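You operate a simulated robot arm through the tools that you are given. There is no shell and no other tool. Be economical: measure what you need, move in short steps, check, and stop when the job is done.

You are at the controls of a simulated robot arm. One attempt, no reset.

Task
Take the purple pin on the inlet belt and put it away on the gauge bench. Then take the brown stand and put it on the wash three board. Then put the white stand on the top of desk two away on the top of the wet tray. Do these in the order given. Set down upright: brown stand, white stand.
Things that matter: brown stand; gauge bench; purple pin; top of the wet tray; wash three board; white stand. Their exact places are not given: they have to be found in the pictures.

The check looks at the end state, three seconds after you hand in, the way a careful person would. Anything else that was tipped, shoved, dropped, spilled or broken makes it a failure.

Robot
A 6-joint arm with a two-finger gripper on a trunk, on a base that drives. Base frame: it is fixed to the floor where the robot stands at the start and does not move with it; the origin is under the middle of the robot, x ahead of it, y to its left, z up. Lengths are in m, angles in rad, forces in N, time in s.
It reaches about 1.298 m from its shoulder. Its first joint turns from -2.601 to 2.601 rad. Places, roughly: brown stand [0.5, -1.25, 1]; gauge bench [-1.4, 2.4, 0.8]; top of the wet tray [2.4, -4.9, 0.8]; wash three board [0.5, -1.75, 1]; white stand [1.75, -1.75, 0.75]. Payload 1.57 kg.
The TCP is the grasp point between the finger pads, 0.021 m short of the fingertips. In the tool frame z runs along the fingers and y along their closing line. Largest opening 0.07 m; the body of the gripper starts 0.05 m behind the TCP.
Orientation is told as [roll, pitch, yaw] about the base's x, y, z axes, in that order, counted from this pose: with the fingers straight down and closing along the base's y, the tool's x points along the base's -x, its y along +y and its z along -z.

Tools
- The arm moves only by the tool step_arm. Its argument "rows" is a list of rows, each an object of numbers (a shift or turn left out is 0, a gripper value left out holds the last): "hand": the opening, from 0 (shut) to 1 (fully open); "x", "y", "z": the shift along the tool's x, y, z in m; "wx", "wy", "wz": the turn, a rotation vector about the tool's x, y, z in rad. In form: [{"hand": .., "x": .., "y": .., "z": .., "wx": .., "wy": .., "wz": ..}, ...]. A call has 1 to 8 rows; each row shifts and turns the commanded pose from where the row before left it, along the tool's axes as they then stand. Each row takes 0.2 s and may step no farther than 0.05 m and 0.15 rad from the row before; otherwise, or with a gripper value out of range, the whole call is refused. Where a pose cannot be reached the arm comes as near as it can. A force on the tool above 40 N (or 10 N above the force at the start of the call, whichever is more), or a blocked arm, ends the call early, and 0.2 s more pass. The fingers move at their own pace and stop on an object; they squeeze with about 30 N. The grip force told is the motor's: it shows also when the fingers shut on nothing. Time passes only in rows, and 0.2 s behind the last, so rows that do not move let the fingers close. The reply holds the time, the measured pose of the TCP, the force on the tool along the base axes, the opening and the grip force, in the units named above and with some noise, with the torque about the TCP (base axes, N m) and any sound that the robot's microphone picked up, and new pictures: "views" is both (left out), scene, wrist or none.
- Cameras (640 x 400 px; columns grow to the right, rows downward): "scene" is now at [0.0171, 0.1232, 1.7438]; the picture's right is [-0.80, -0.60, 0.00], its down [-0.45, 0.60, -0.67] and it looks along [0.40, -0.53, -0.75] (base axes); focal length 286 px, centre (320, 200). "wrist" rides on the gripper at [0.079, 0.004, -0.081] in the tool frame; the picture's right is [-0.05, 1.00, 0.00], its down [-0.67, -0.04, -0.74] and it looks along [-0.74, -0.04, 0.67] (tool axes); focal length 256 px, centre (320, 200).
- move_column(by): slides the trunk up (or, below 0, down) by that many m; the arm and the scene camera ride with it, the base frame stays. It gives what a move gives, with no picture.
- steer(legs): drives the robot by 1 to 6 legs, each [ahead, turn to the left] in m and rad, along the robot's own axes; the way and the turn of a leg run together, so that a leg with both is an arc; at most 1.5 m and 3.142 rad a leg. The arm and the cameras ride along, it lands a little off, and it stops where it bumps. It gives what a move gives, and a new picture of the scene camera.
- turn_head(pan, tilt): turns the head with the scene camera to pan (to the left, within 2.705 rad either way) and tilt (down, from -0.506 to 1.204), counted from straight ahead of the robot. It gives what a move gives, and a new picture of the scene camera.
- point_at(camera, pixels): there is no depth. For up to 12 entries [column, row, z] of the newest picture of that camera ("zoom" is the newest enlarged one), the place [x, y] in the base frame at which the ray of that pixel passes the height z, good to about 0.003 m, but the place of the scene camera against the robot may be out by one fixed shift of up to 0.018 m in any direction. No time passes.
- zoom(camera, box): a new picture of the part [left, top, right, bottom] of that camera's present view, enlarged. No time passes.
- hand_in(): hands the job in; it is judged then, once.

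Keep the steps short. Do not move on a guess: measure, check each grasp and each placing, and mend mistakes. In all there are 110 turns and 260 pictures (those below and enlarged ones count). Leave the gripper open and the arm clear of the work at the hand-in unless told otherwise, and finish with a single line.

The tools are called after "Request:" as a command line: name --argument value ..., lists and objects as JSON in quotes. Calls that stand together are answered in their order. step_arm: Moves the arm, as the interface text tells. Its arguments: {"type":"object","properties":{"rows":{"type":"array"},"views":{"type":"string","enum":["both","scene","wrist","none"]}},"required":["rows"]} The other tools are called the same way: move_column (by) slides the trunk up or down; steer (legs) drives the base; turn_head (pan, tilt) turns the head that bears the scene camera; point_at (camera, pixels) gives the place at which the rays of pixels pass given heights; zoom (camera, box) takes an enlarged picture of a part of a camera's view; hand_in () hands the job in.

At the start:

```text
t: 0.0
eef_pos: [0.2919, -0.6879, 1.0793]
tool_rot: [0.001, 0.001, 0.004]
contact_force: [-0.8, 1.0, 0.3]
moment: [0.05, -0.01, 0.0]
finger_gap: 0.0702
grasp_force: 0.1
trunk travel left (down, up): [-0.76, 0.21]
robot x, y, heading: [-0.002, 0.0131, 0.0]
head pan, tilt: [-0.929, 0.841]
```

scene: 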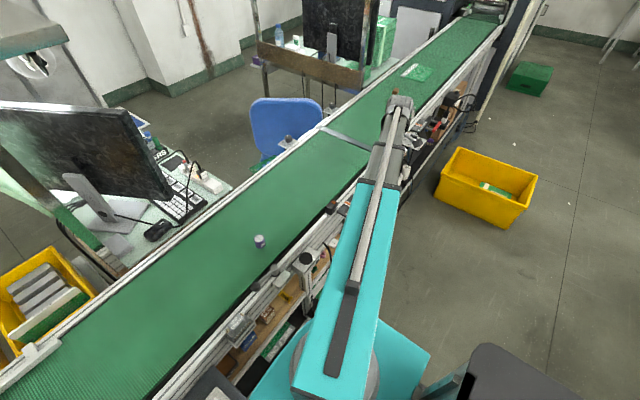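
wrist: 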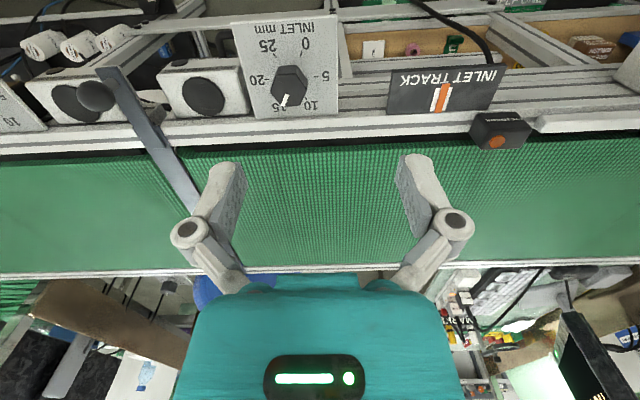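

I see a small purple-ish object near scene pixel (260,241) on a green belt. I'll zoom in on it and measure it.

Request:
zoom --camera "scene" --box '[180, 180, 340, 280]'

Request:
point_at --camera "scene" --pixels '[[260, 247, 0.85], [260, 247, 0.9], [260, 247, 0.8], [395, 100, 1.0], [288, 140, 0.8], [420, 72, 0.85]]'

Request:
zoom --camera "scene" --box '[240, 0, 560, 200]'

```text
4.00 times, centred on (260, 230) of scene
```

zoom: 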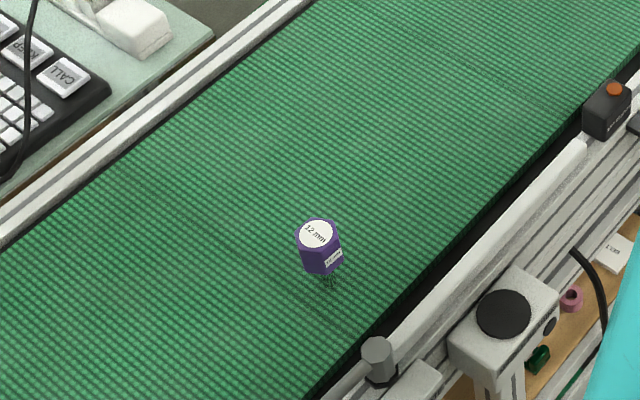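

```text
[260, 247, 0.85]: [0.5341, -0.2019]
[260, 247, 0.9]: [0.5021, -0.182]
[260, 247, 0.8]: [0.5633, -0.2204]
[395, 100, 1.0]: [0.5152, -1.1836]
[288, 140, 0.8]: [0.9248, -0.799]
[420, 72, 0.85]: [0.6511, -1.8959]
```

```text
2.00 times, centred on (400, 100) of scene
```

zoom: 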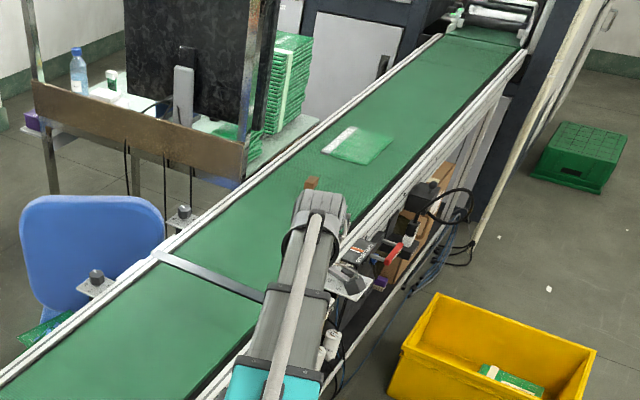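

The pin is a purple hex head with a "12 mm" label. Next I'll look toward the gauge bench, then the other places.

Request:
turn_head --pan 2.1 --tilt 0.35

Request:
turn_head --pan -1.1 --tilt 0.3

Request:
turn_head --pan -0.5 --tilt 1.0

```text
t: 2.6
eef_pos: [0.2916, -0.6878, 1.0788]
tool_rot: [0.001, 0.0, 0.003]
contact_force: [-0.1, 0.5, 0.1]
moment: [0.0, 0.0, 0.02]
finger_gap: 0.0697
grasp_force: 0.1
trunk travel left (down, up): [-0.76, 0.21]
robot x, y, heading: [-0.0038, 0.014, -0.003]
head pan, tilt: [2.1, 0.351]
```

scene: 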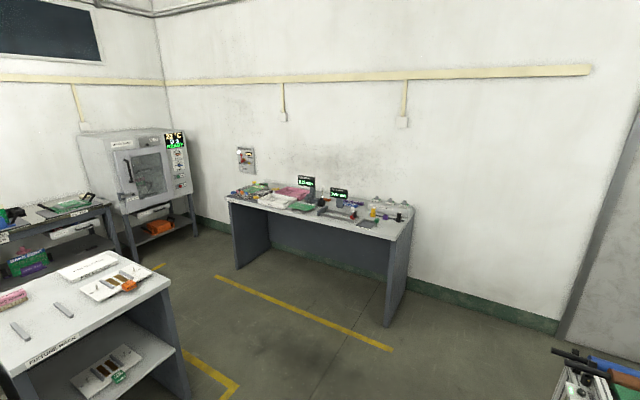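

```text
t: 5.3
eef_pos: [0.2915, -0.688, 1.0794]
tool_rot: [-0.002, 0.0, 0.003]
contact_force: [0.0, 0.0, 0.0]
moment: [0.01, -0.02, 0.02]
finger_gap: 0.0701
grasp_force: 0.1
trunk travel left (down, up): [-0.76, 0.21]
robot x, y, heading: [0.0022, 0.0133, -0.004]
head pan, tilt: [-1.1, 0.3]
```

scene: 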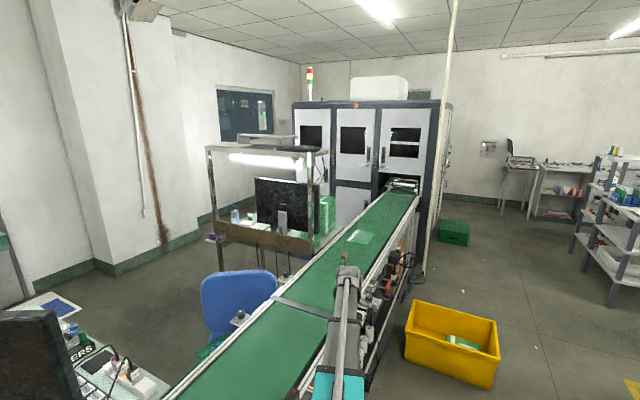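

```text
t: 6.4
eef_pos: [0.2923, -0.6882, 1.0788]
tool_rot: [0.001, 0.001, 0.004]
contact_force: [0.3, -0.5, -0.3]
moment: [-0.06, 0.01, 0.0]
finger_gap: 0.0698
grasp_force: 0.0
trunk travel left (down, up): [-0.76, 0.21]
robot x, y, heading: [0.0015, 0.0139, 0.001]
head pan, tilt: [-0.499, 1.0]
```

scene: 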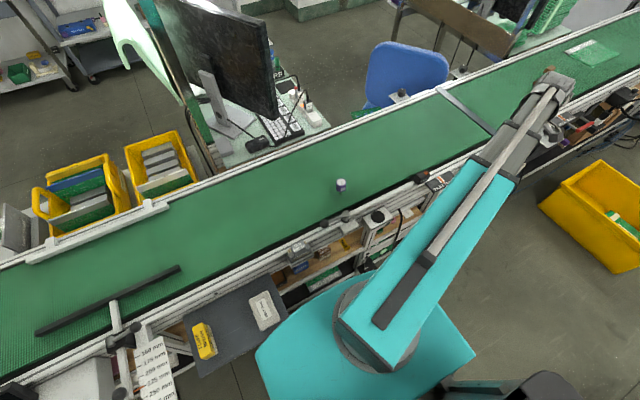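

I need the belt height. I'll compare the belt edges, which run along y, as seen by the scene and wrist cameras.

Request:
point_at --camera "wrist" --pixels '[[320, 146, 0.8], [320, 146, 0.9], [320, 146, 0.95], [320, 271, 0.8], [320, 271, 0.9], [320, 271, 0.95]]'

Request:
point_at --camera "scene" --pixels '[[342, 191, 0.8], [342, 191, 0.9], [342, 191, 0.95], [358, 219, 0.8], [358, 219, 0.9], [358, 219, 0.95], [293, 147, 0.8], [293, 147, 0.9], [293, 147, 0.95]]'

Request:
zoom --camera "scene" --box '[260, 140, 420, 240]'

```text
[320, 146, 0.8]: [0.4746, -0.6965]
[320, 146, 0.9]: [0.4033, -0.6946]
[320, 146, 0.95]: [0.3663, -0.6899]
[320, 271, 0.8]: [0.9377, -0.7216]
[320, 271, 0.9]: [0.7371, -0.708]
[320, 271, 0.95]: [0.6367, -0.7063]
```

```text
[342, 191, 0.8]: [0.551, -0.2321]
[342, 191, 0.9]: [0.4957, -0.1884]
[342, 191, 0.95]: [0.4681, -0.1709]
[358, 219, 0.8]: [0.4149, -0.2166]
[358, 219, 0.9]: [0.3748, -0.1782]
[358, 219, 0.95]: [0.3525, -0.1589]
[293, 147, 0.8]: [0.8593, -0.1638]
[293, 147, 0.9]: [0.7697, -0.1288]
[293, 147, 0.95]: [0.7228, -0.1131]
```

```text
4.00 times, centred on (340, 190) of scene
```

zoom: 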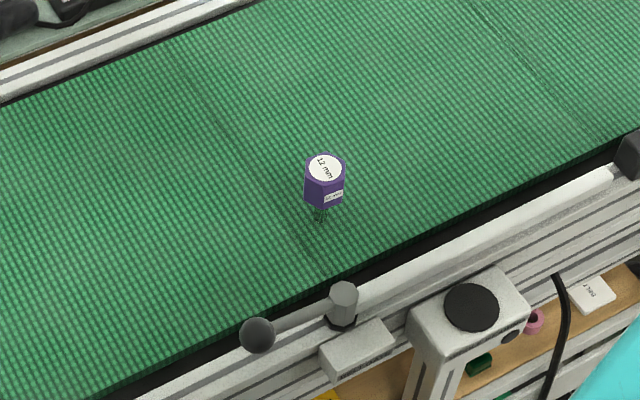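

Request:
point_at --camera "scene" --pixels '[[340, 209, 0.85], [340, 209, 0.9], [340, 209, 0.95], [310, 146, 0.85], [310, 146, 0.9], [310, 146, 0.95], [341, 184, 0.9], [341, 193, 0.9], [341, 194, 0.86]]'

Request:
point_at --camera "wrist" --pixels '[[320, 146, 0.85], [320, 271, 0.85], [320, 265, 0.85], [320, 265, 0.9]]'

Request:
zoom --camera "wrist" --box '[160, 100, 480, 300]'

```text
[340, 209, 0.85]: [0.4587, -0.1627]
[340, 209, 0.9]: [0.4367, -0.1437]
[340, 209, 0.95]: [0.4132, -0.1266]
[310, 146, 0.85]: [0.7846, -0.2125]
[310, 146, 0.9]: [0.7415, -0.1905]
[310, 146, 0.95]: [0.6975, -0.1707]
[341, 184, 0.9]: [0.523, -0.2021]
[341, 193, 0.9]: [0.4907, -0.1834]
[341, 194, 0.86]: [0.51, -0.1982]
```

```text
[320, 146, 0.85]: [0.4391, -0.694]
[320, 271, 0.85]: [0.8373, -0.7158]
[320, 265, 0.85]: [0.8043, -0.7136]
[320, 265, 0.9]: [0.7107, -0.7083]
```

```text
2.00 times, centred on (320, 200) of wrist
```

zoom: 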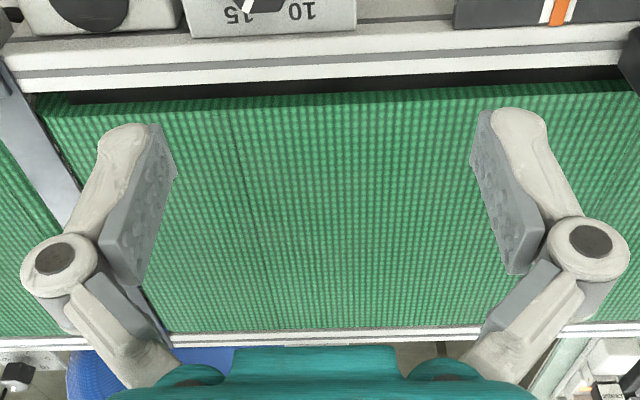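

The belt surface comes out at about z = 0.89. The pin stands near (0.50, -0.19). I'll slide the hand along +y at the current height so the wrist camera can see the pin.

Request:
step_arm --rows '[{"y": 0.05}, {"y": 0.05}, {"y": 0.05}, {"y": 0.05}, {"y": 0.05}]' --views "none"

Request:
step_arm --rows '[{"y": 0.05}, {"y": 0.05}, {"y": 0.05}, {"y": 0.05}, {"y": 0.05}]'

```text
t: 7.6
eef_pos: [0.2907, -0.4373, 1.0793]
tool_rot: [-0.004, 0.0, 0.003]
contact_force: [0.5, 0.0, -0.3]
moment: [0.01, -0.06, 0.0]
finger_gap: 0.0698
grasp_force: 0.1
trunk travel left (down, up): [-0.76, 0.21]
robot x, y, heading: [0.0018, 0.0168, 0.0]
head pan, tilt: [-0.499, 1.0]
```

```text
t: 8.8
eef_pos: [0.4027, -0.3244, 1.0794]
tool_rot: [-0.001, 0.003, 0.004]
contact_force: [0.7, -0.2, 0.6]
moment: [-0.06, 0.01, 0.0]
finger_gap: 0.0698
grasp_force: 0.0
out of reach, approached as far as the arm can: row 1, 2, 3, 4, 5
trunk travel left (down, up): [-0.76, 0.21]
robot x, y, heading: [-0.0022, 0.0148, -0.003]
head pan, tilt: [-0.499, 1.0]
```

scene: 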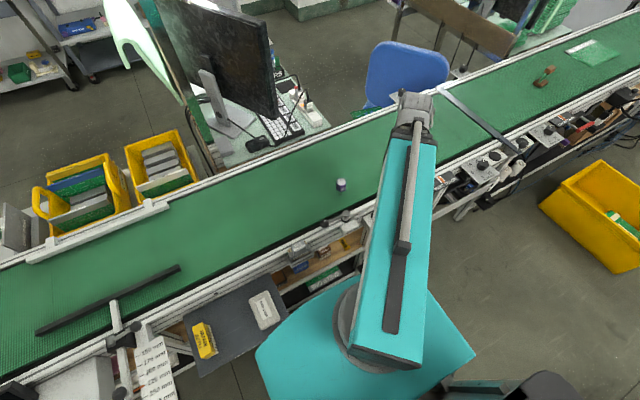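
wrist: 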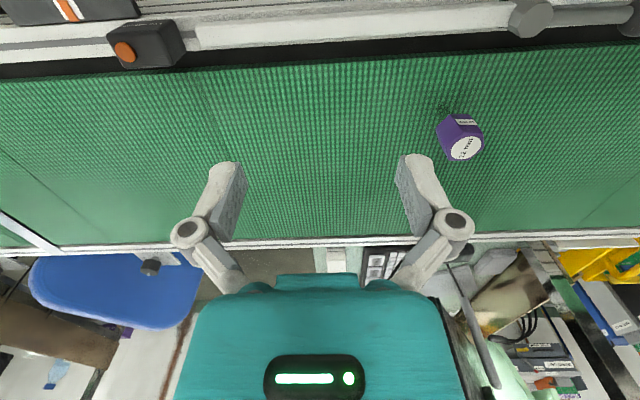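

The pin is now in the wrist view near (460,135). I'll zoom and measure.

Request:
zoom --camera "wrist" --box '[400, 80, 520, 180]'

Request:
zoom --camera "scene" --box '[480, 20, 640, 120]'

Request:
point_at --camera "wrist" --pixels '[[446, 106, 0.89], [466, 148, 0.93], [466, 148, 0.94], [466, 148, 0.95], [466, 148, 0.92]]'

Request:
point_at --camera "scene" --pixels '[[341, 182, 0.93], [341, 182, 0.94], [341, 182, 0.95], [341, 182, 0.92]]'

```text
4.00 times, centred on (460, 130) of wrist
```

zoom: 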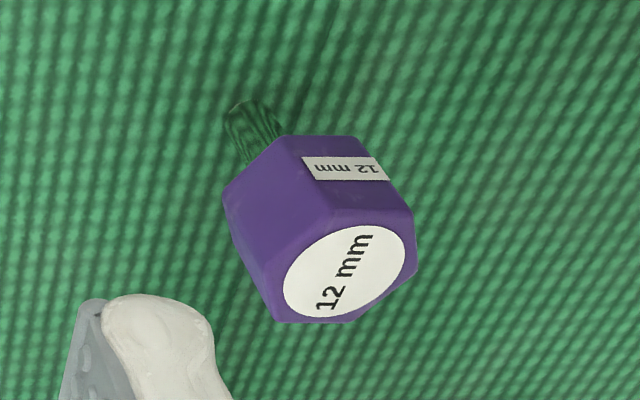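

```text
4.00 times, centred on (560, 70) of scene
```

zoom: 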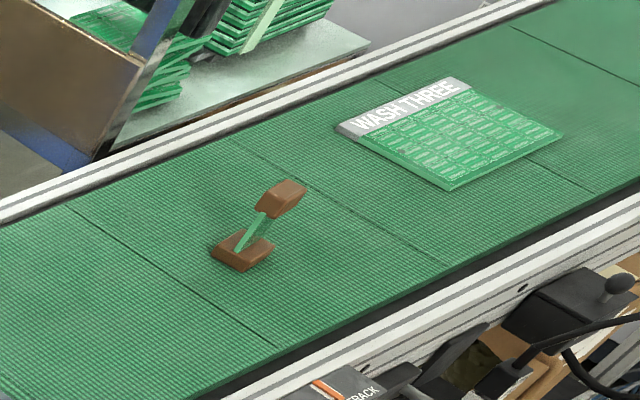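

```text
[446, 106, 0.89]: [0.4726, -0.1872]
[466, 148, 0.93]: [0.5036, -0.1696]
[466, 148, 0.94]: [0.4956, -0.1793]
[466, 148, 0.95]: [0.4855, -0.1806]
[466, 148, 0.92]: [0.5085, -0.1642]
```

```text
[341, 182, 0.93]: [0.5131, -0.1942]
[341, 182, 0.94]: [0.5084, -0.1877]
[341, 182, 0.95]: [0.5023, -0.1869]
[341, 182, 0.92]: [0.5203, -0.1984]
```

The pin is about 0.07 tall at roughly (0.474, -0.187). The brown stand and the "WASH THREE" board both show on the belt. The last move was clamped, so I'll make a small test step forward and see where the hand goes.

Request:
step_arm --rows '[{"x": -0.05}, {"x": 0.0}]' --views "none"

Request:
turn_head --pan 2.7 --tilt 0.7

Request:
turn_head --pan -2.5 --tilt 0.6

```text
t: 9.4
eef_pos: [0.4522, -0.3244, 1.0799]
tool_rot: [-0.003, 0.003, 0.005]
contact_force: [-0.2, -0.1, 0.2]
moment: [-0.01, 0.05, 0.02]
finger_gap: 0.0701
grasp_force: 0.1
trunk travel left (down, up): [-0.76, 0.21]
robot x, y, heading: [-0.0006, 0.011, -0.0]
head pan, tilt: [-0.499, 1.0]
```

```text
t: 12.2
eef_pos: [0.4515, -0.3241, 1.0779]
tool_rot: [-0.002, 0.001, 0.005]
contact_force: [-0.1, 0.2, 0.2]
moment: [-0.01, -0.04, -0.01]
finger_gap: 0.0701
grasp_force: 0.1
trunk travel left (down, up): [-0.76, 0.21]
robot x, y, heading: [-0.0004, 0.0137, -0.004]
head pan, tilt: [2.7, 0.7]
```

scene: 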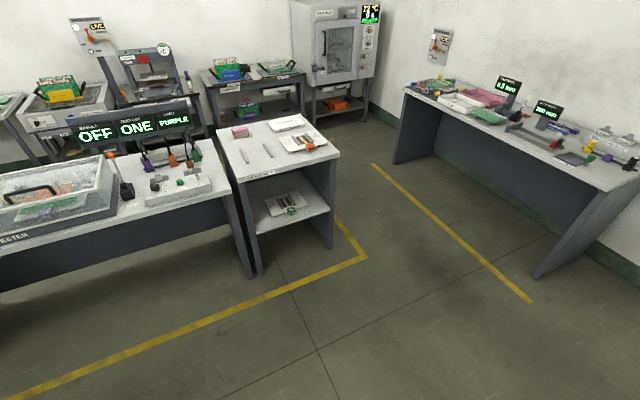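

```text
t: 16.2
eef_pos: [0.4513, -0.3242, 1.0781]
tool_rot: [-0.002, 0.0, 0.004]
contact_force: [0.3, -0.5, -0.4]
moment: [-0.03, 0.01, 0.02]
finger_gap: 0.0698
grasp_force: 0.0
trunk travel left (down, up): [-0.76, 0.21]
robot x, y, heading: [-0.0018, 0.0151, 0.001]
head pan, tilt: [-2.499, 0.6]
```

scene: 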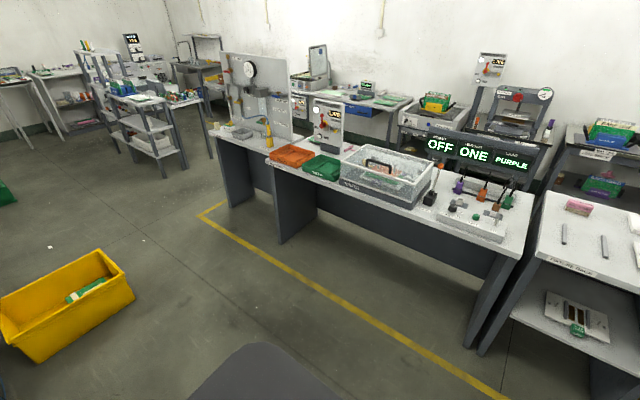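

There's plenty of free floor behind the robot. I'll back up 0.12 m so the pin is comfortably inside the reach, and look at the belt again.

Request:
steer --legs '[[-0.12, 0]]'

Request:
step_arm --rows '[{"y": 0.05}, {"y": 0.05}, {"y": 0.035}, {}]' --views "wrist"

```text
t: 17.6
eef_pos: [0.3282, -0.3236, 1.0792]
tool_rot: [-0.001, 0.001, 0.004]
contact_force: [-0.1, -0.5, -0.8]
moment: [0.01, -0.03, 0.0]
finger_gap: 0.0703
grasp_force: 0.0
trunk travel left (down, up): [-0.76, 0.21]
robot x, y, heading: [-0.1224, 0.0118, 0.001]
head pan, tilt: [-2.499, 0.6]
```

scene: 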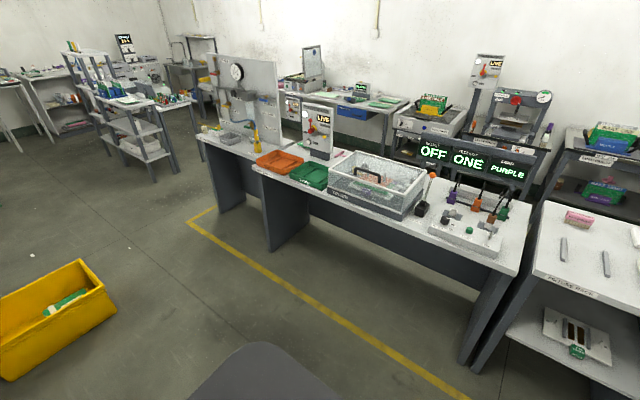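

```text
t: 18.6
eef_pos: [0.3605, -0.2093, 1.0792]
tool_rot: [0.0, 0.006, 0.005]
contact_force: [0.5, -0.1, -0.3]
moment: [-0.04, -0.03, -0.02]
finger_gap: 0.07
grasp_force: 0.1
out of reach, approached as far as the arm can: row 2, 3
trunk travel left (down, up): [-0.76, 0.21]
robot x, y, heading: [-0.124, 0.0125, 0.001]
head pan, tilt: [-2.499, 0.6]
```

wrist: 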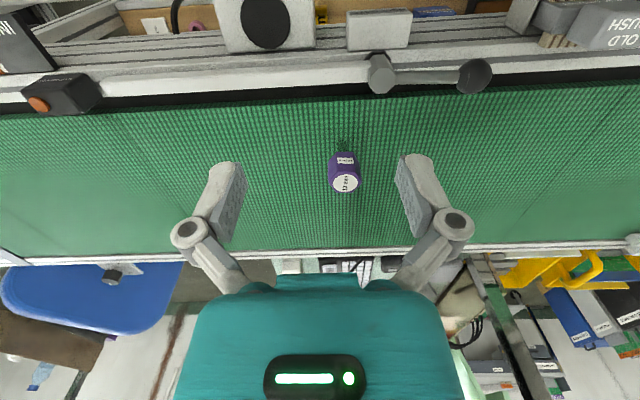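

Request:
zoom --camera "wrist" --box '[300, 120, 400, 220]'

Request:
point_at --camera "wrist" --pixels '[[342, 145, 0.89], [345, 183, 0.95], [345, 183, 0.96], [345, 183, 0.94]]'

```text
4.00 times, centred on (350, 170) of wrist
```

zoom: 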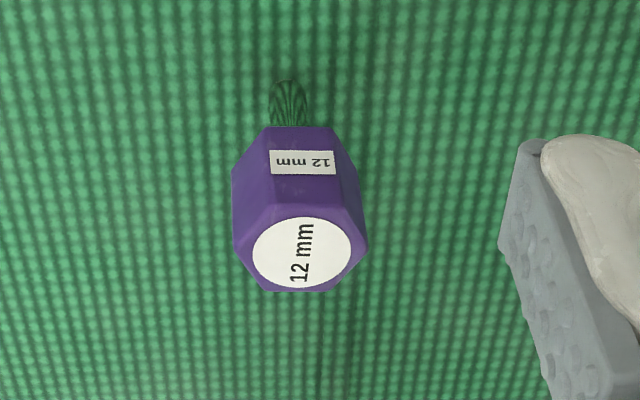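

```text
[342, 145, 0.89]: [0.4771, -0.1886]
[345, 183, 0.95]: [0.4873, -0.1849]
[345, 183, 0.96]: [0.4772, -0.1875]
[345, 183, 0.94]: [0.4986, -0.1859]
```

The pin is at about (0.475, -0.187), with one hex flat facing -x. A yaw of 30° lines the fingers up with a pair of flats. I'll go over it, turn by 0.524 rad, and stop above to check.

Request:
step_arm --rows '[{"x": -0.05, "y": 0.01}, {"x": -0.05, "y": 0.012}, {"x": -0.0145}, {"wz": 0.131}, {"wz": 0.131}, {"wz": 0.131}, {"wz": 0.131}, {}]' --views "none"

Request:
turn_head --pan -0.4 --tilt 0.85

Request:
step_arm --rows '[{"z": 0.04}, {}]'

```text
refused: row 1 steps farther than a row can; nothing moved
```

```text
t: 20.6
eef_pos: [0.3603, -0.2093, 1.0789]
tool_rot: [0.001, 0.003, 0.004]
contact_force: [-0.4, 1.1, 0.2]
moment: [0.02, 0.03, -0.02]
finger_gap: 0.0698
grasp_force: 0.0
trunk travel left (down, up): [-0.76, 0.21]
robot x, y, heading: [-0.125, 0.0133, 0.002]
head pan, tilt: [-0.4, 0.85]
```

scene: 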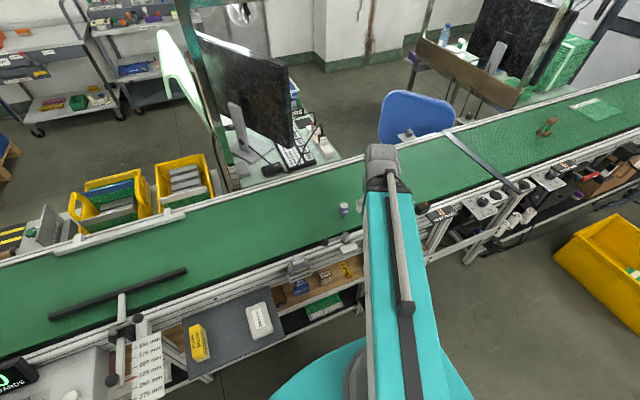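

```text
t: 21.2
eef_pos: [0.3606, -0.2094, 1.0794]
tool_rot: [0.0, -0.001, 0.003]
contact_force: [1.2, 0.0, -0.1]
moment: [0.0, -0.02, -0.01]
finger_gap: 0.0698
grasp_force: 0.0
out of reach, approached as far as the arm can: row 1
trunk travel left (down, up): [-0.76, 0.21]
robot x, y, heading: [-0.125, 0.0116, 0.007]
head pan, tilt: [-0.4, 0.85]
```

scene: 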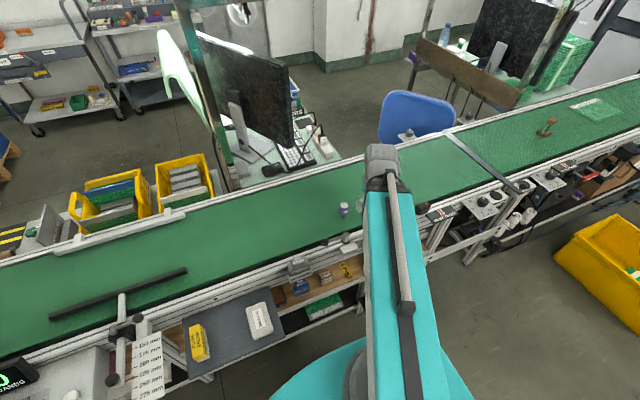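
wrist: 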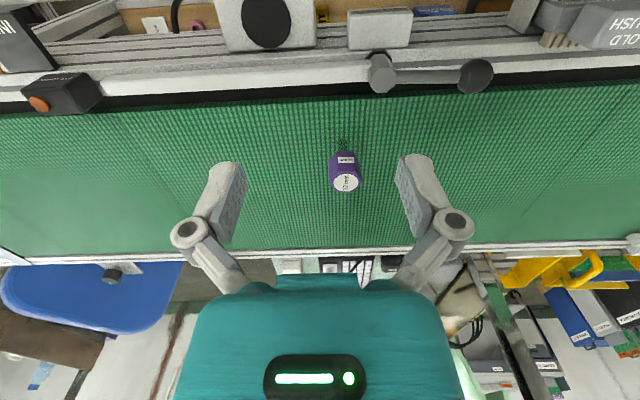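

The step was too long, so nothing moved. I'll repeat it with shorter rows.

Request:
step_arm --rows '[{"x": -0.045, "y": 0.01}, {"x": -0.045, "y": 0.012}, {"x": -0.0245}, {"wz": 0.131}, {"wz": 0.131}, {"wz": 0.131}, {"wz": 0.131}, {}]' --views "wrist"

```text
t: 23.0
eef_pos: [0.4772, -0.1861, 1.0783]
tool_rot: [-0.001, 0.0, -0.522]
contact_force: [-0.6, 0.6, 0.9]
moment: [0.02, 0.0, -0.01]
finger_gap: 0.07
grasp_force: 0.1
trunk travel left (down, up): [-0.76, 0.21]
robot x, y, heading: [-0.1221, 0.0168, 0.002]
head pan, tilt: [-0.4, 0.85]
```

wrist: 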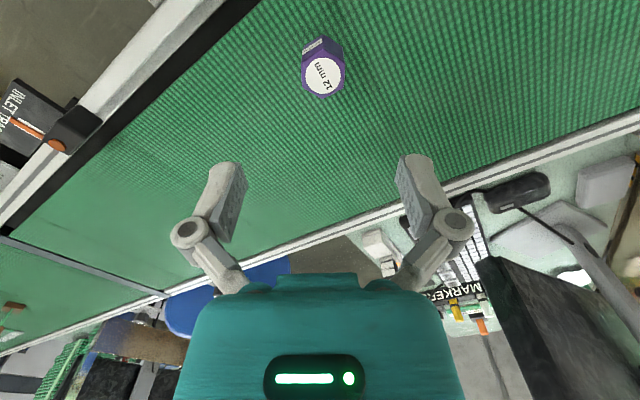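

A corner now points toward the camera, so the flats face the fingers, and the pin is centred between them. I'll check its position once more.

Request:
point_at --camera "wrist" --pixels '[[323, 77, 0.965], [323, 77, 0.96], [323, 77, 0.955], [323, 77, 0.95]]'

Request:
step_arm --rows '[{"z": 0.03}, {"z": 0.03}, {}]' --views "both"

```text
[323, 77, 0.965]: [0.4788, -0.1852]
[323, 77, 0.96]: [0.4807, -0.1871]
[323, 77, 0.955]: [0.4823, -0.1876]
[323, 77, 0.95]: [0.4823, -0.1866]
```

```text
t: 23.8
eef_pos: [0.476, -0.1869, 1.0783]
tool_rot: [-0.001, 0.002, -0.522]
contact_force: [0.1, -0.2, 0.4]
moment: [-0.01, 0.02, 0.01]
finger_gap: 0.07
grasp_force: 0.1
out of reach, approached as far as the arm can: row 1, 2
trunk travel left (down, up): [-0.76, 0.21]
robot x, y, heading: [-0.1211, 0.0133, 0.005]
head pan, tilt: [-0.4, 0.85]
```

scene: 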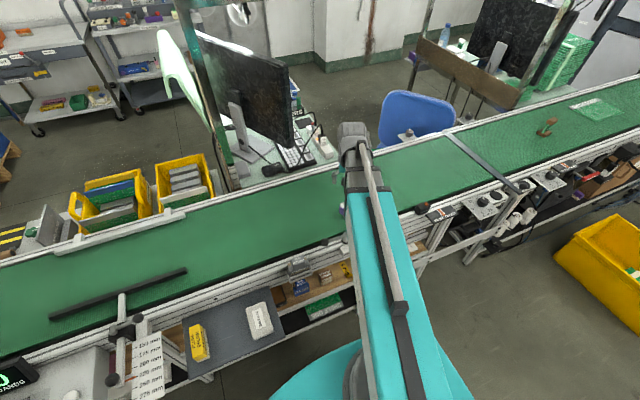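
wrist: 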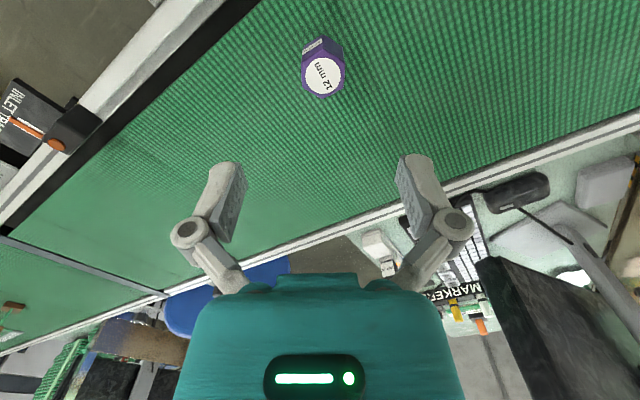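

The hand can't go lower at this trunk height, so I'll lower the trunk in steps, starting with 0.06, and check.

Request:
move_column --by -0.06

Request:
turn_head --pan -0.3 --tilt 1.15

Request:
step_arm --rows '[{}]' --views "wrist"

```text
t: 24.8
eef_pos: [0.4762, -0.1861, 1.0183]
tool_rot: [0.0, -0.001, -0.522]
contact_force: [-0.2, 0.0, -0.5]
moment: [-0.02, -0.01, -0.03]
finger_gap: 0.0702
grasp_force: 0.0
trunk travel left (down, up): [-0.7, 0.27]
robot x, y, heading: [-0.1193, 0.0157, 0.001]
head pan, tilt: [-0.4, 0.85]
```

```text
t: 25.6
eef_pos: [0.4767, -0.1859, 1.0192]
tool_rot: [-0.002, 0.001, -0.521]
contact_force: [-0.1, 0.2, 0.9]
moment: [-0.02, -0.01, 0.03]
finger_gap: 0.0698
grasp_force: 0.1
trunk travel left (down, up): [-0.7, 0.27]
robot x, y, heading: [-0.1208, 0.0095, -0.0]
head pan, tilt: [-0.3, 1.15]
```

scene: 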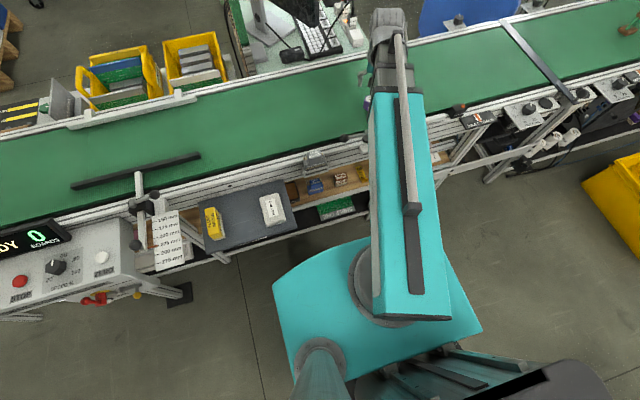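

```text
t: 26.0
eef_pos: [0.4759, -0.1883, 1.0185]
tool_rot: [-0.002, 0.0, -0.524]
contact_force: [-0.5, 0.1, 0.2]
moment: [-0.03, -0.01, 0.0]
finger_gap: 0.0699
grasp_force: 0.0
trunk travel left (down, up): [-0.7, 0.27]
robot x, y, heading: [-0.1236, 0.0103, -0.001]
head pan, tilt: [-0.3, 1.15]
```

wrist: 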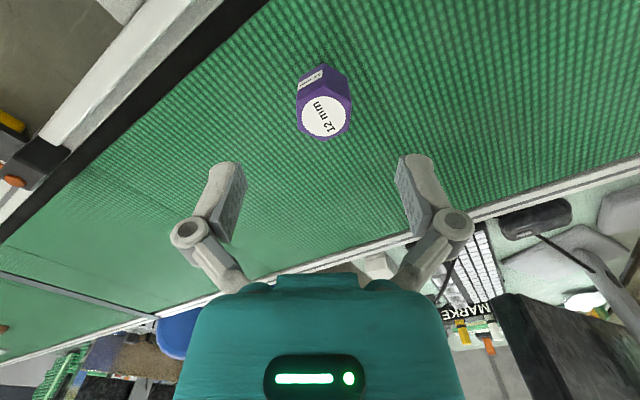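

Request:
point_at --camera "wrist" --pixels '[[324, 118, 0.965], [324, 118, 0.96], [324, 118, 0.955], [324, 118, 0.95]]'

Request:
move_column --by -0.05

Request:
step_arm --rows '[{}]' --views "wrist"

```text
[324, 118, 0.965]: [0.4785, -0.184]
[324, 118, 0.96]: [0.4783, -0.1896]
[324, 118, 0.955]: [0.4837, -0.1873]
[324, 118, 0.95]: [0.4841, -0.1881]
```

```text
t: 26.9
eef_pos: [0.4767, -0.1853, 0.9694]
tool_rot: [0.0, 0.0, -0.522]
contact_force: [0.2, 0.1, -0.2]
moment: [-0.01, -0.01, 0.0]
finger_gap: 0.0702
grasp_force: 0.1
trunk travel left (down, up): [-0.65, 0.32]
robot x, y, heading: [-0.1228, 0.0131, -0.004]
head pan, tilt: [-0.3, 1.15]
```

```text
t: 27.3
eef_pos: [0.476, -0.1867, 0.9702]
tool_rot: [-0.002, -0.001, -0.522]
contact_force: [0.1, -1.5, 0.0]
moment: [-0.01, 0.01, 0.01]
finger_gap: 0.0701
grasp_force: 0.0
trunk travel left (down, up): [-0.65, 0.32]
robot x, y, heading: [-0.1227, 0.014, 0.004]
head pan, tilt: [-0.3, 1.15]
```

wrist: 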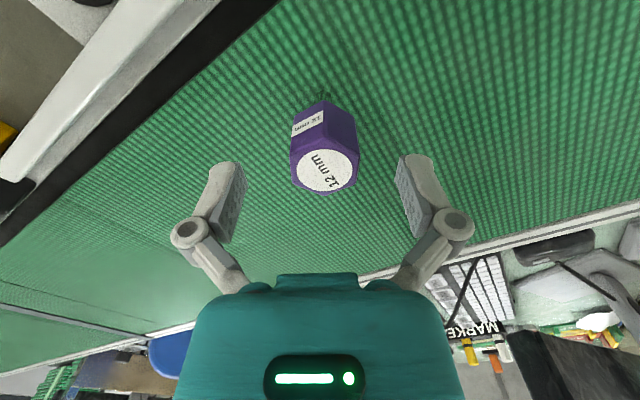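

The pin top is at z ≈ 0.963, the head spans about 0.930–0.963, and it sits 3 mm off in tool +y. I'll shift 3 mm, lower 0.023, then close.

Request:
step_arm --rows '[{"y": 0.003}, {}]' --views "none"

Request:
move_column --by -0.023

Request:
step_arm --rows '[{"hand": 0.0}, {"hand": 0.0}, {"hand": 0.0}, {"hand": 0.0}]' --views "wrist"

```text
t: 27.9
eef_pos: [0.4767, -0.1824, 0.9685]
tool_rot: [-0.002, -0.001, -0.522]
contact_force: [0.1, 0.7, -0.9]
moment: [0.01, 0.0, 0.02]
finger_gap: 0.07
grasp_force: 0.0
trunk travel left (down, up): [-0.65, 0.32]
robot x, y, heading: [-0.1214, 0.0156, -0.002]
head pan, tilt: [-0.3, 1.15]
```

```text
t: 28.6
eef_pos: [0.478, -0.1839, 0.9458]
tool_rot: [-0.003, 0.002, -0.521]
contact_force: [-1.0, -0.4, 0.1]
moment: [0.02, 0.02, -0.01]
finger_gap: 0.07
grasp_force: 0.0
trunk travel left (down, up): [-0.627, 0.343]
robot x, y, heading: [-0.1263, 0.0152, 0.001]
head pan, tilt: [-0.3, 1.15]
```

```text
t: 29.6
eef_pos: [0.4778, -0.1836, 0.9451]
tool_rot: [-0.002, 0.0, -0.522]
contact_force: [-0.4, 0.5, 4.3]
moment: [-0.04, -0.06, 0.02]
finger_gap: 0.0331
grasp_force: 30.3
trunk travel left (down, up): [-0.627, 0.343]
robot x, y, heading: [-0.1273, 0.0167, -0.005]
head pan, tilt: [-0.3, 1.15]
```

wrist: 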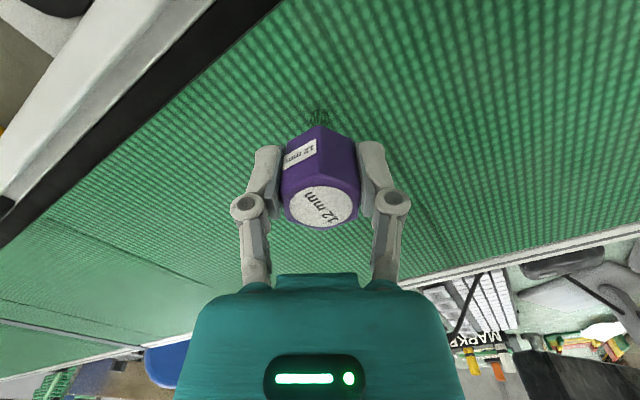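

It's gripped at a gap of 0.033. I'll lift with the trunk and check.

Request:
move_column --by 0.25

Request:
turn_head --pan 2.0 --tilt 0.45

Request:
zoom --camera "scene" --box '[200, 120, 440, 270]'

Request:
step_arm --rows '[{}]' --views "wrist"

```text
t: 32.2
eef_pos: [0.4772, -0.184, 1.1964]
tool_rot: [-0.001, -0.001, -0.522]
contact_force: [0.0, -0.3, -0.4]
moment: [-0.02, 0.02, 0.05]
finger_gap: 0.0331
grasp_force: 29.7
trunk travel left (down, up): [-0.877, 0.093]
robot x, y, heading: [-0.1257, 0.0166, -0.001]
head pan, tilt: [-0.3, 1.15]
```

```text
t: 34.3
eef_pos: [0.4789, -0.1844, 1.1963]
tool_rot: [-0.001, -0.001, -0.523]
contact_force: [0.0, -1.1, -0.1]
moment: [0.04, -0.02, -0.02]
finger_gap: 0.0329
grasp_force: 30.0
trunk travel left (down, up): [-0.877, 0.093]
robot x, y, heading: [-0.1239, 0.0149, 0.001]
head pan, tilt: [2.0, 0.45]
```

scene: 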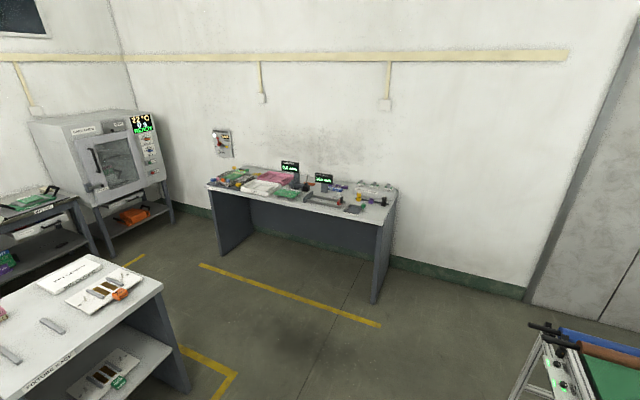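

```text
2.67 times, centred on (320, 195) of scene
```

zoom: 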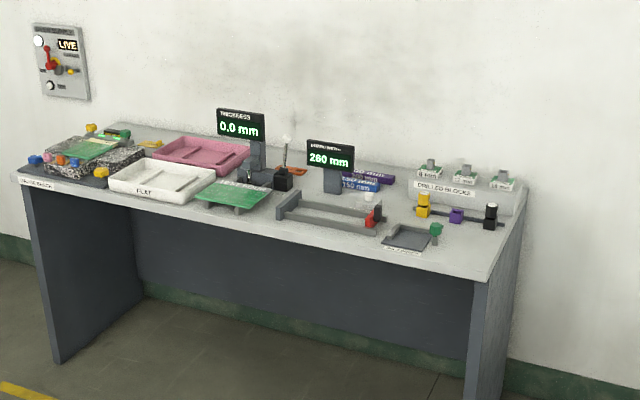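

```text
t: 34.7
eef_pos: [0.4785, -0.1833, 1.1955]
tool_rot: [-0.001, -0.001, -0.522]
contact_force: [-0.7, 0.2, -0.2]
moment: [0.03, 0.02, 0.02]
finger_gap: 0.0332
grasp_force: 29.9
trunk travel left (down, up): [-0.877, 0.093]
robot x, y, heading: [-0.1217, 0.0124, -0.002]
head pan, tilt: [2.0, 0.45]
```

wrist: 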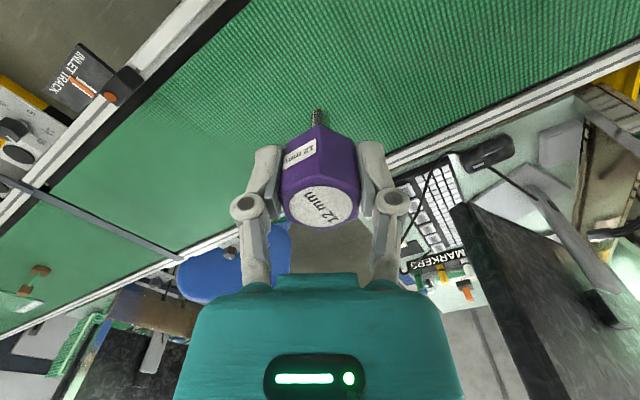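

The pin is held. On the bench, a rack at zoom (425–500, 200–225) holds yellow and black pins with a purple spot between them. I'll measure the bench corners before driving there.

Request:
point_at --camera "scene" --pixels '[[208, 186, 0.8], [380, 222, 0.8], [397, 186, 0.8], [371, 201, 0.82], [312, 370, 0.0], [230, 400, 0.0], [163, 285, 0.8], [515, 398, 0.9], [372, 301, 0.0], [529, 325, 0.9]]'

Request:
zoom --camera "scene" --box '[330, 165, 410, 225]'

```text
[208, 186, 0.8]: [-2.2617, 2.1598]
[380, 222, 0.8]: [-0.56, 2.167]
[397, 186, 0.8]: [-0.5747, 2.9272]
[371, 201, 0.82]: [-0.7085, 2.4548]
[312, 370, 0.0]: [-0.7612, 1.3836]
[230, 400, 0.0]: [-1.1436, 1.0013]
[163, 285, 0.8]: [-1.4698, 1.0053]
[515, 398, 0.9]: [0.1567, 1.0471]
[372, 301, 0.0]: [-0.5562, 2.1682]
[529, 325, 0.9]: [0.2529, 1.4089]
```

```text
6.67 times, centred on (370, 195) of scene
```

zoom: 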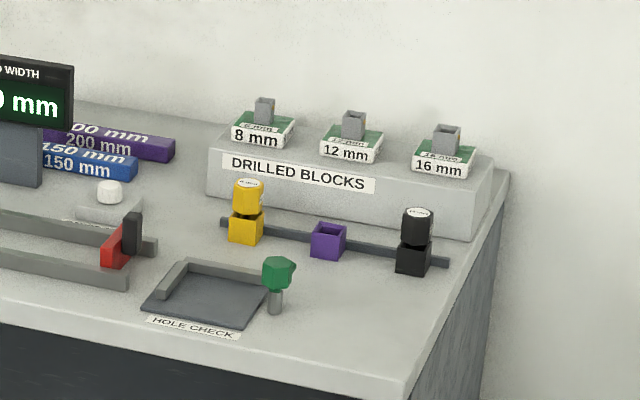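

The purple square socket is the empty home for this pin, at about (-0.71, 2.45). The bench front edge is at y ≈ 2.16. I'll back away from the belt, turn to face +y, and then drive up.

Request:
steer --legs '[[-0.55, 0]]'

Request:
turn_head --pan 0.0 --tilt 0.6

Request:
steer --legs '[[0, 1.571]]'

```text
t: 38.5
eef_pos: [-0.0659, -0.1853, 1.1952]
tool_rot: [-0.002, 0.0, -0.529]
contact_force: [-0.7, -1.0, -0.6]
moment: [0.01, 0.01, 0.01]
finger_gap: 0.033
grasp_force: 29.8
trunk travel left (down, up): [-0.877, 0.093]
robot x, y, heading: [-0.6649, 0.0166, -0.011]
head pan, tilt: [2.0, 0.45]
```

scene: 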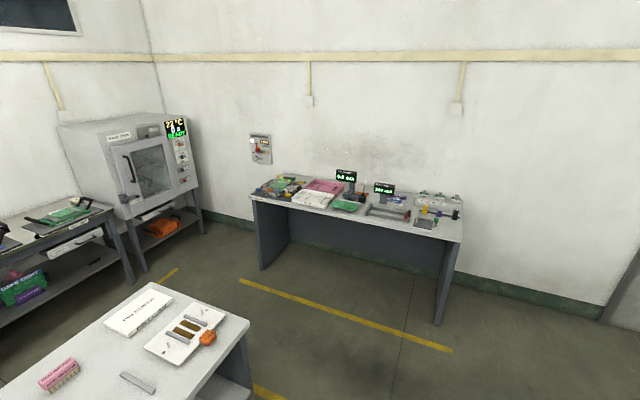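

```text
t: 40.4
eef_pos: [-0.0652, -0.1861, 1.1961]
tool_rot: [-0.001, 0.0, -0.527]
contact_force: [0.0, -0.1, -0.6]
moment: [-0.04, 0.01, -0.01]
finger_gap: 0.0332
grasp_force: 30.1
trunk travel left (down, up): [-0.877, 0.093]
robot x, y, heading: [-0.6661, 0.0179, -0.011]
head pan, tilt: [0.0, 0.6]
```

scene: 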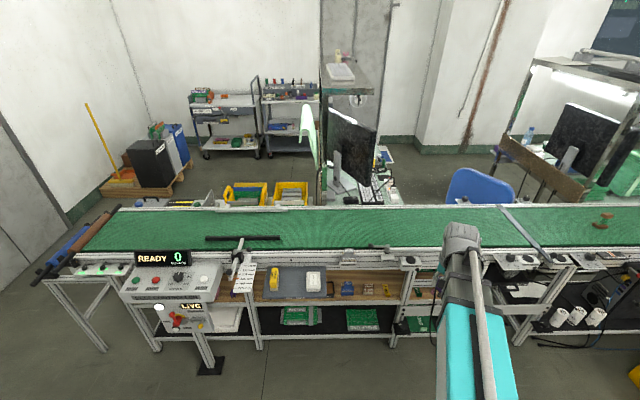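

```text
t: 46.5
eef_pos: [-0.4628, 0.6135, 1.1964]
tool_rot: [-0.002, 0.002, 1.039]
contact_force: [1.2, 0.5, -0.1]
moment: [-0.02, -0.02, 0.04]
finger_gap: 0.0334
grasp_force: 30.3
trunk travel left (down, up): [-0.877, 0.093]
robot x, y, heading: [-0.6319, 0.0191, 1.552]
head pan, tilt: [0.0, 0.6]
```

scene: 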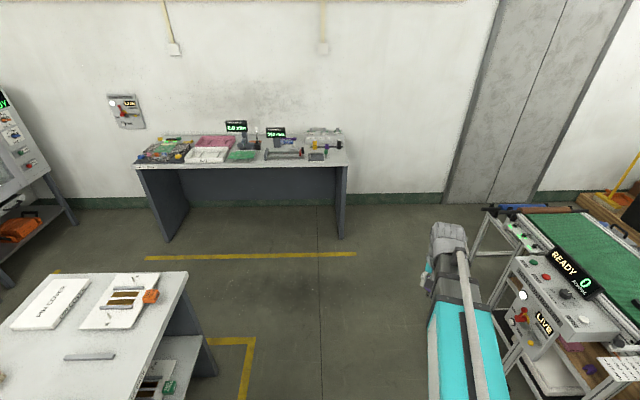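

Before driving ahead I'll check the corridor width between the left table and the READY box.

Request:
point_at --camera "scene" --pixels '[[188, 275, 0.8], [515, 258, 0.9], [480, 210, 0.9], [255, 340, 0.0], [507, 395, 0.3], [322, 155, 0.82], [347, 165, 0.8]]'

Request:
zoom --camera "scene" --box '[240, 110, 400, 210]'

```text
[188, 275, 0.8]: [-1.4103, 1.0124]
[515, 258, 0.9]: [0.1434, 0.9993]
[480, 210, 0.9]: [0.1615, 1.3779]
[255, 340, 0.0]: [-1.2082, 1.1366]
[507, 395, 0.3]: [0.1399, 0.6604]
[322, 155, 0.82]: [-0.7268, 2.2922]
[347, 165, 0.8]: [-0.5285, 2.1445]
```

```text
4.00 times, centred on (320, 160) of scene
```

zoom: 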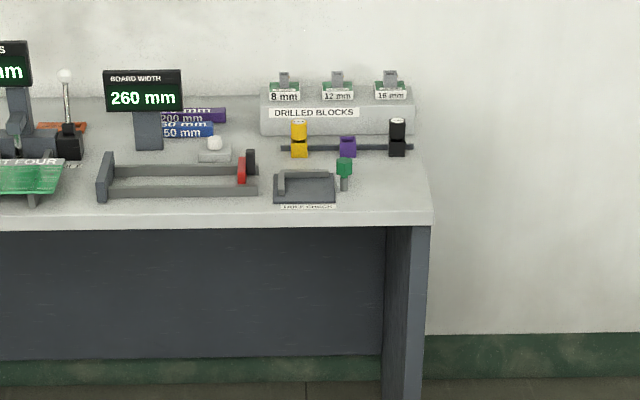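

The corridor is clear. I'll drive 1.56 m ahead, which leaves the hand just past the bench front edge at z = 1.2.

Request:
steer --legs '[[0.8, 0.019], [0.76, 0]]'

Request:
turn_head --pan 0.0 --tilt 0.85

```text
t: 56.3
eef_pos: [-0.463, 2.1899, 1.1961]
tool_rot: [-0.001, 0.001, 1.056]
contact_force: [-0.4, 0.0, -0.1]
moment: [-0.03, 0.02, -0.01]
finger_gap: 0.0331
grasp_force: 30.4
trunk travel left (down, up): [-0.877, 0.093]
robot x, y, heading: [-0.6221, 1.5865, 1.563]
head pan, tilt: [0.0, 0.6]
```

scene: 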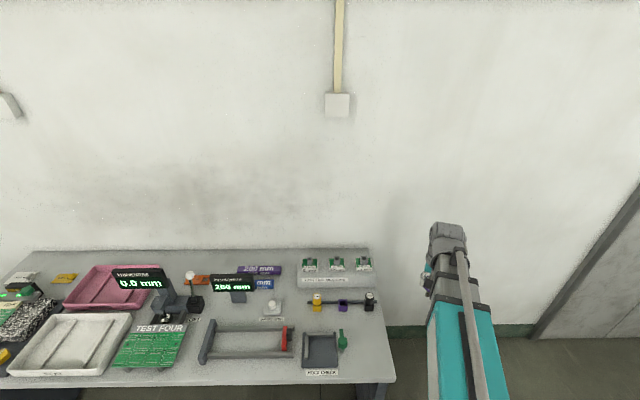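

```text
t: 57.1
eef_pos: [-0.4629, 2.1902, 1.1961]
tool_rot: [-0.002, 0.001, 1.056]
contact_force: [-0.6, 0.0, 0.1]
moment: [0.01, -0.04, 0.0]
finger_gap: 0.0328
grasp_force: 30.0
trunk travel left (down, up): [-0.877, 0.093]
robot x, y, heading: [-0.6277, 1.5861, 1.56]
head pan, tilt: [0.0, 0.85]
```

scene: 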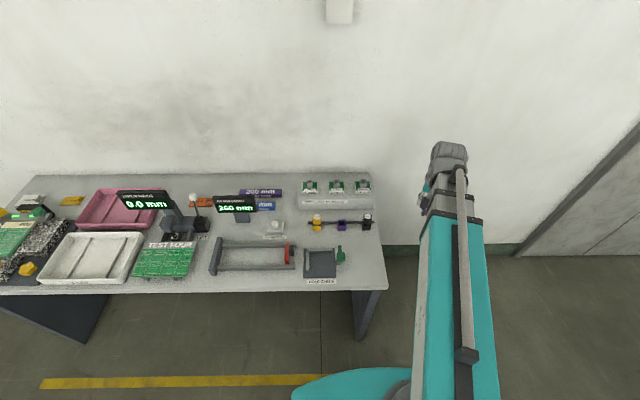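

Request:
zoom --camera "scene" --box '[280, 170, 400, 260]'

Request:
point_at --camera "scene" --pixels '[[342, 222, 0.83], [342, 222, 0.85], [318, 213, 0.87], [342, 250, 0.86], [366, 213, 0.87], [388, 286, 0.8]]'

Request:
step_arm --rows '[{"wz": -0.13}, {"wz": -0.13}, {"wz": -0.13}, {"wz": -0.12}, {}]' --views "wrist"

```text
4.44 times, centred on (340, 215) of scene
```

zoom: 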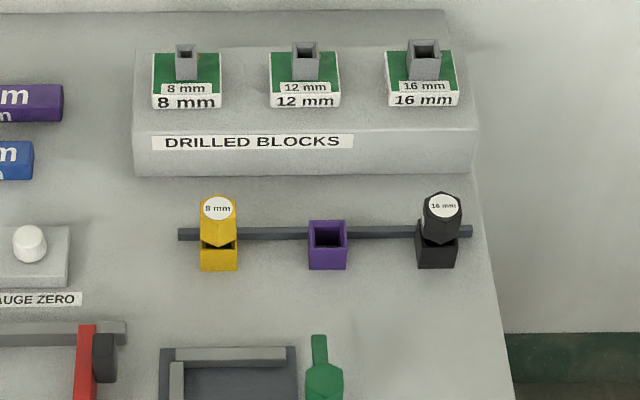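

```text
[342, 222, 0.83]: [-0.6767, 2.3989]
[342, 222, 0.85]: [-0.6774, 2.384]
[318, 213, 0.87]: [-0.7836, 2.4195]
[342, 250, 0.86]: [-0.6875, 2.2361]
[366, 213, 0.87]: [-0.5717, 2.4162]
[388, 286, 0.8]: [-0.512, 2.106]
```

```text
t: 58.3
eef_pos: [-0.4628, 2.1903, 1.1951]
tool_rot: [-0.002, 0.0, 1.567]
contact_force: [0.3, -0.9, -0.7]
moment: [0.03, -0.03, 0.01]
finger_gap: 0.0331
grasp_force: 29.6
trunk travel left (down, up): [-0.877, 0.093]
robot x, y, heading: [-0.6264, 1.5857, 1.564]
head pan, tilt: [0.0, 0.85]
```

wrist: 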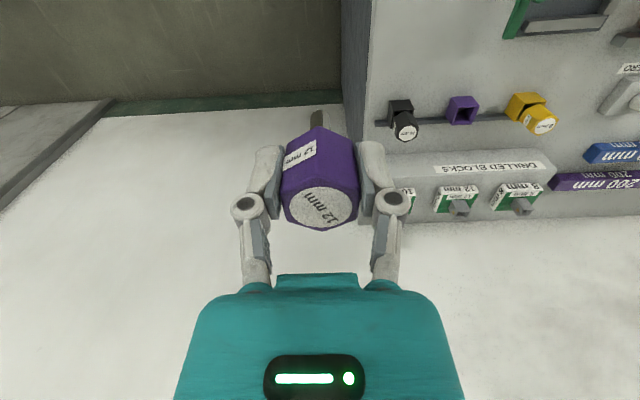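

I'll zoom the wrist view on the purple socket.

Request:
zoom --camera "wrist" --box '[380, 60, 560, 160]'

Request:
point_at --camera "wrist" --pixels '[[466, 118, 0.83], [466, 118, 0.85], [466, 118, 0.81], [466, 118, 0.87], [462, 97, 0.8]]'

```text
3.56 times, centred on (470, 110) of wrist
```

zoom: 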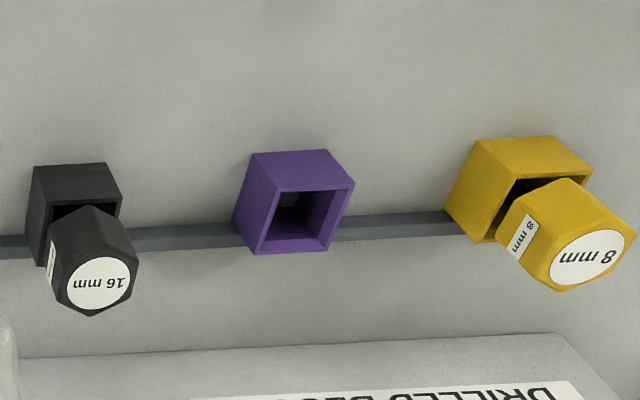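

```text
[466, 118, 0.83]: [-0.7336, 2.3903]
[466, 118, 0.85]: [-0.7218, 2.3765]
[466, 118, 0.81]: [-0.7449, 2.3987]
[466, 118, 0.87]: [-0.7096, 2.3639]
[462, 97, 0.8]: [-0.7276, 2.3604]
```

Next I'll move left by 0.25 (tool +y) to line up with the socket, keeping it in view above the pin.

Request:
step_arm --rows '[{"y": 0.05}, {"y": 0.05}, {"y": 0.05}, {"y": 0.05}, {"y": 0.05}, {}]' --views "wrist"

Request:
zoom --camera "wrist" --box '[240, 60, 400, 160]'

```text
t: 59.7
eef_pos: [-0.7094, 2.1901, 1.1964]
tool_rot: [-0.001, 0.0, 1.564]
contact_force: [0.3, 0.3, -0.3]
moment: [-0.02, 0.0, 0.0]
finger_gap: 0.0332
grasp_force: 30.1
trunk travel left (down, up): [-0.877, 0.093]
robot x, y, heading: [-0.6268, 1.5865, 1.562]
head pan, tilt: [0.0, 0.85]
```

wrist: 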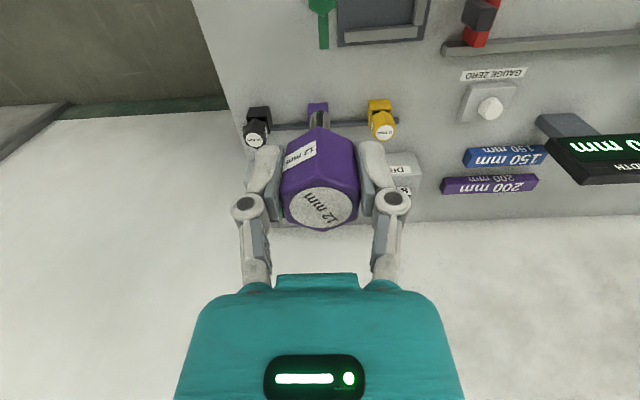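

```text
4.00 times, centred on (320, 110) of wrist
```

zoom: 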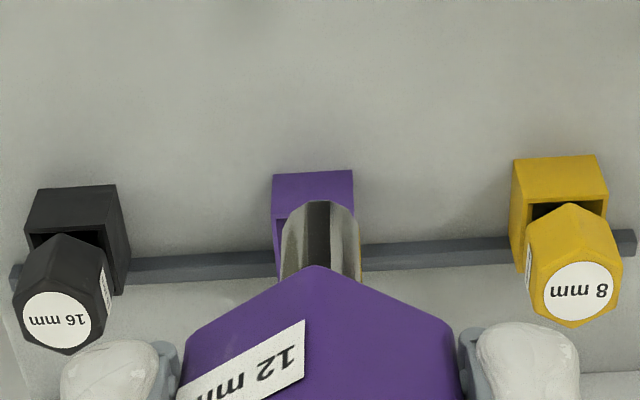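

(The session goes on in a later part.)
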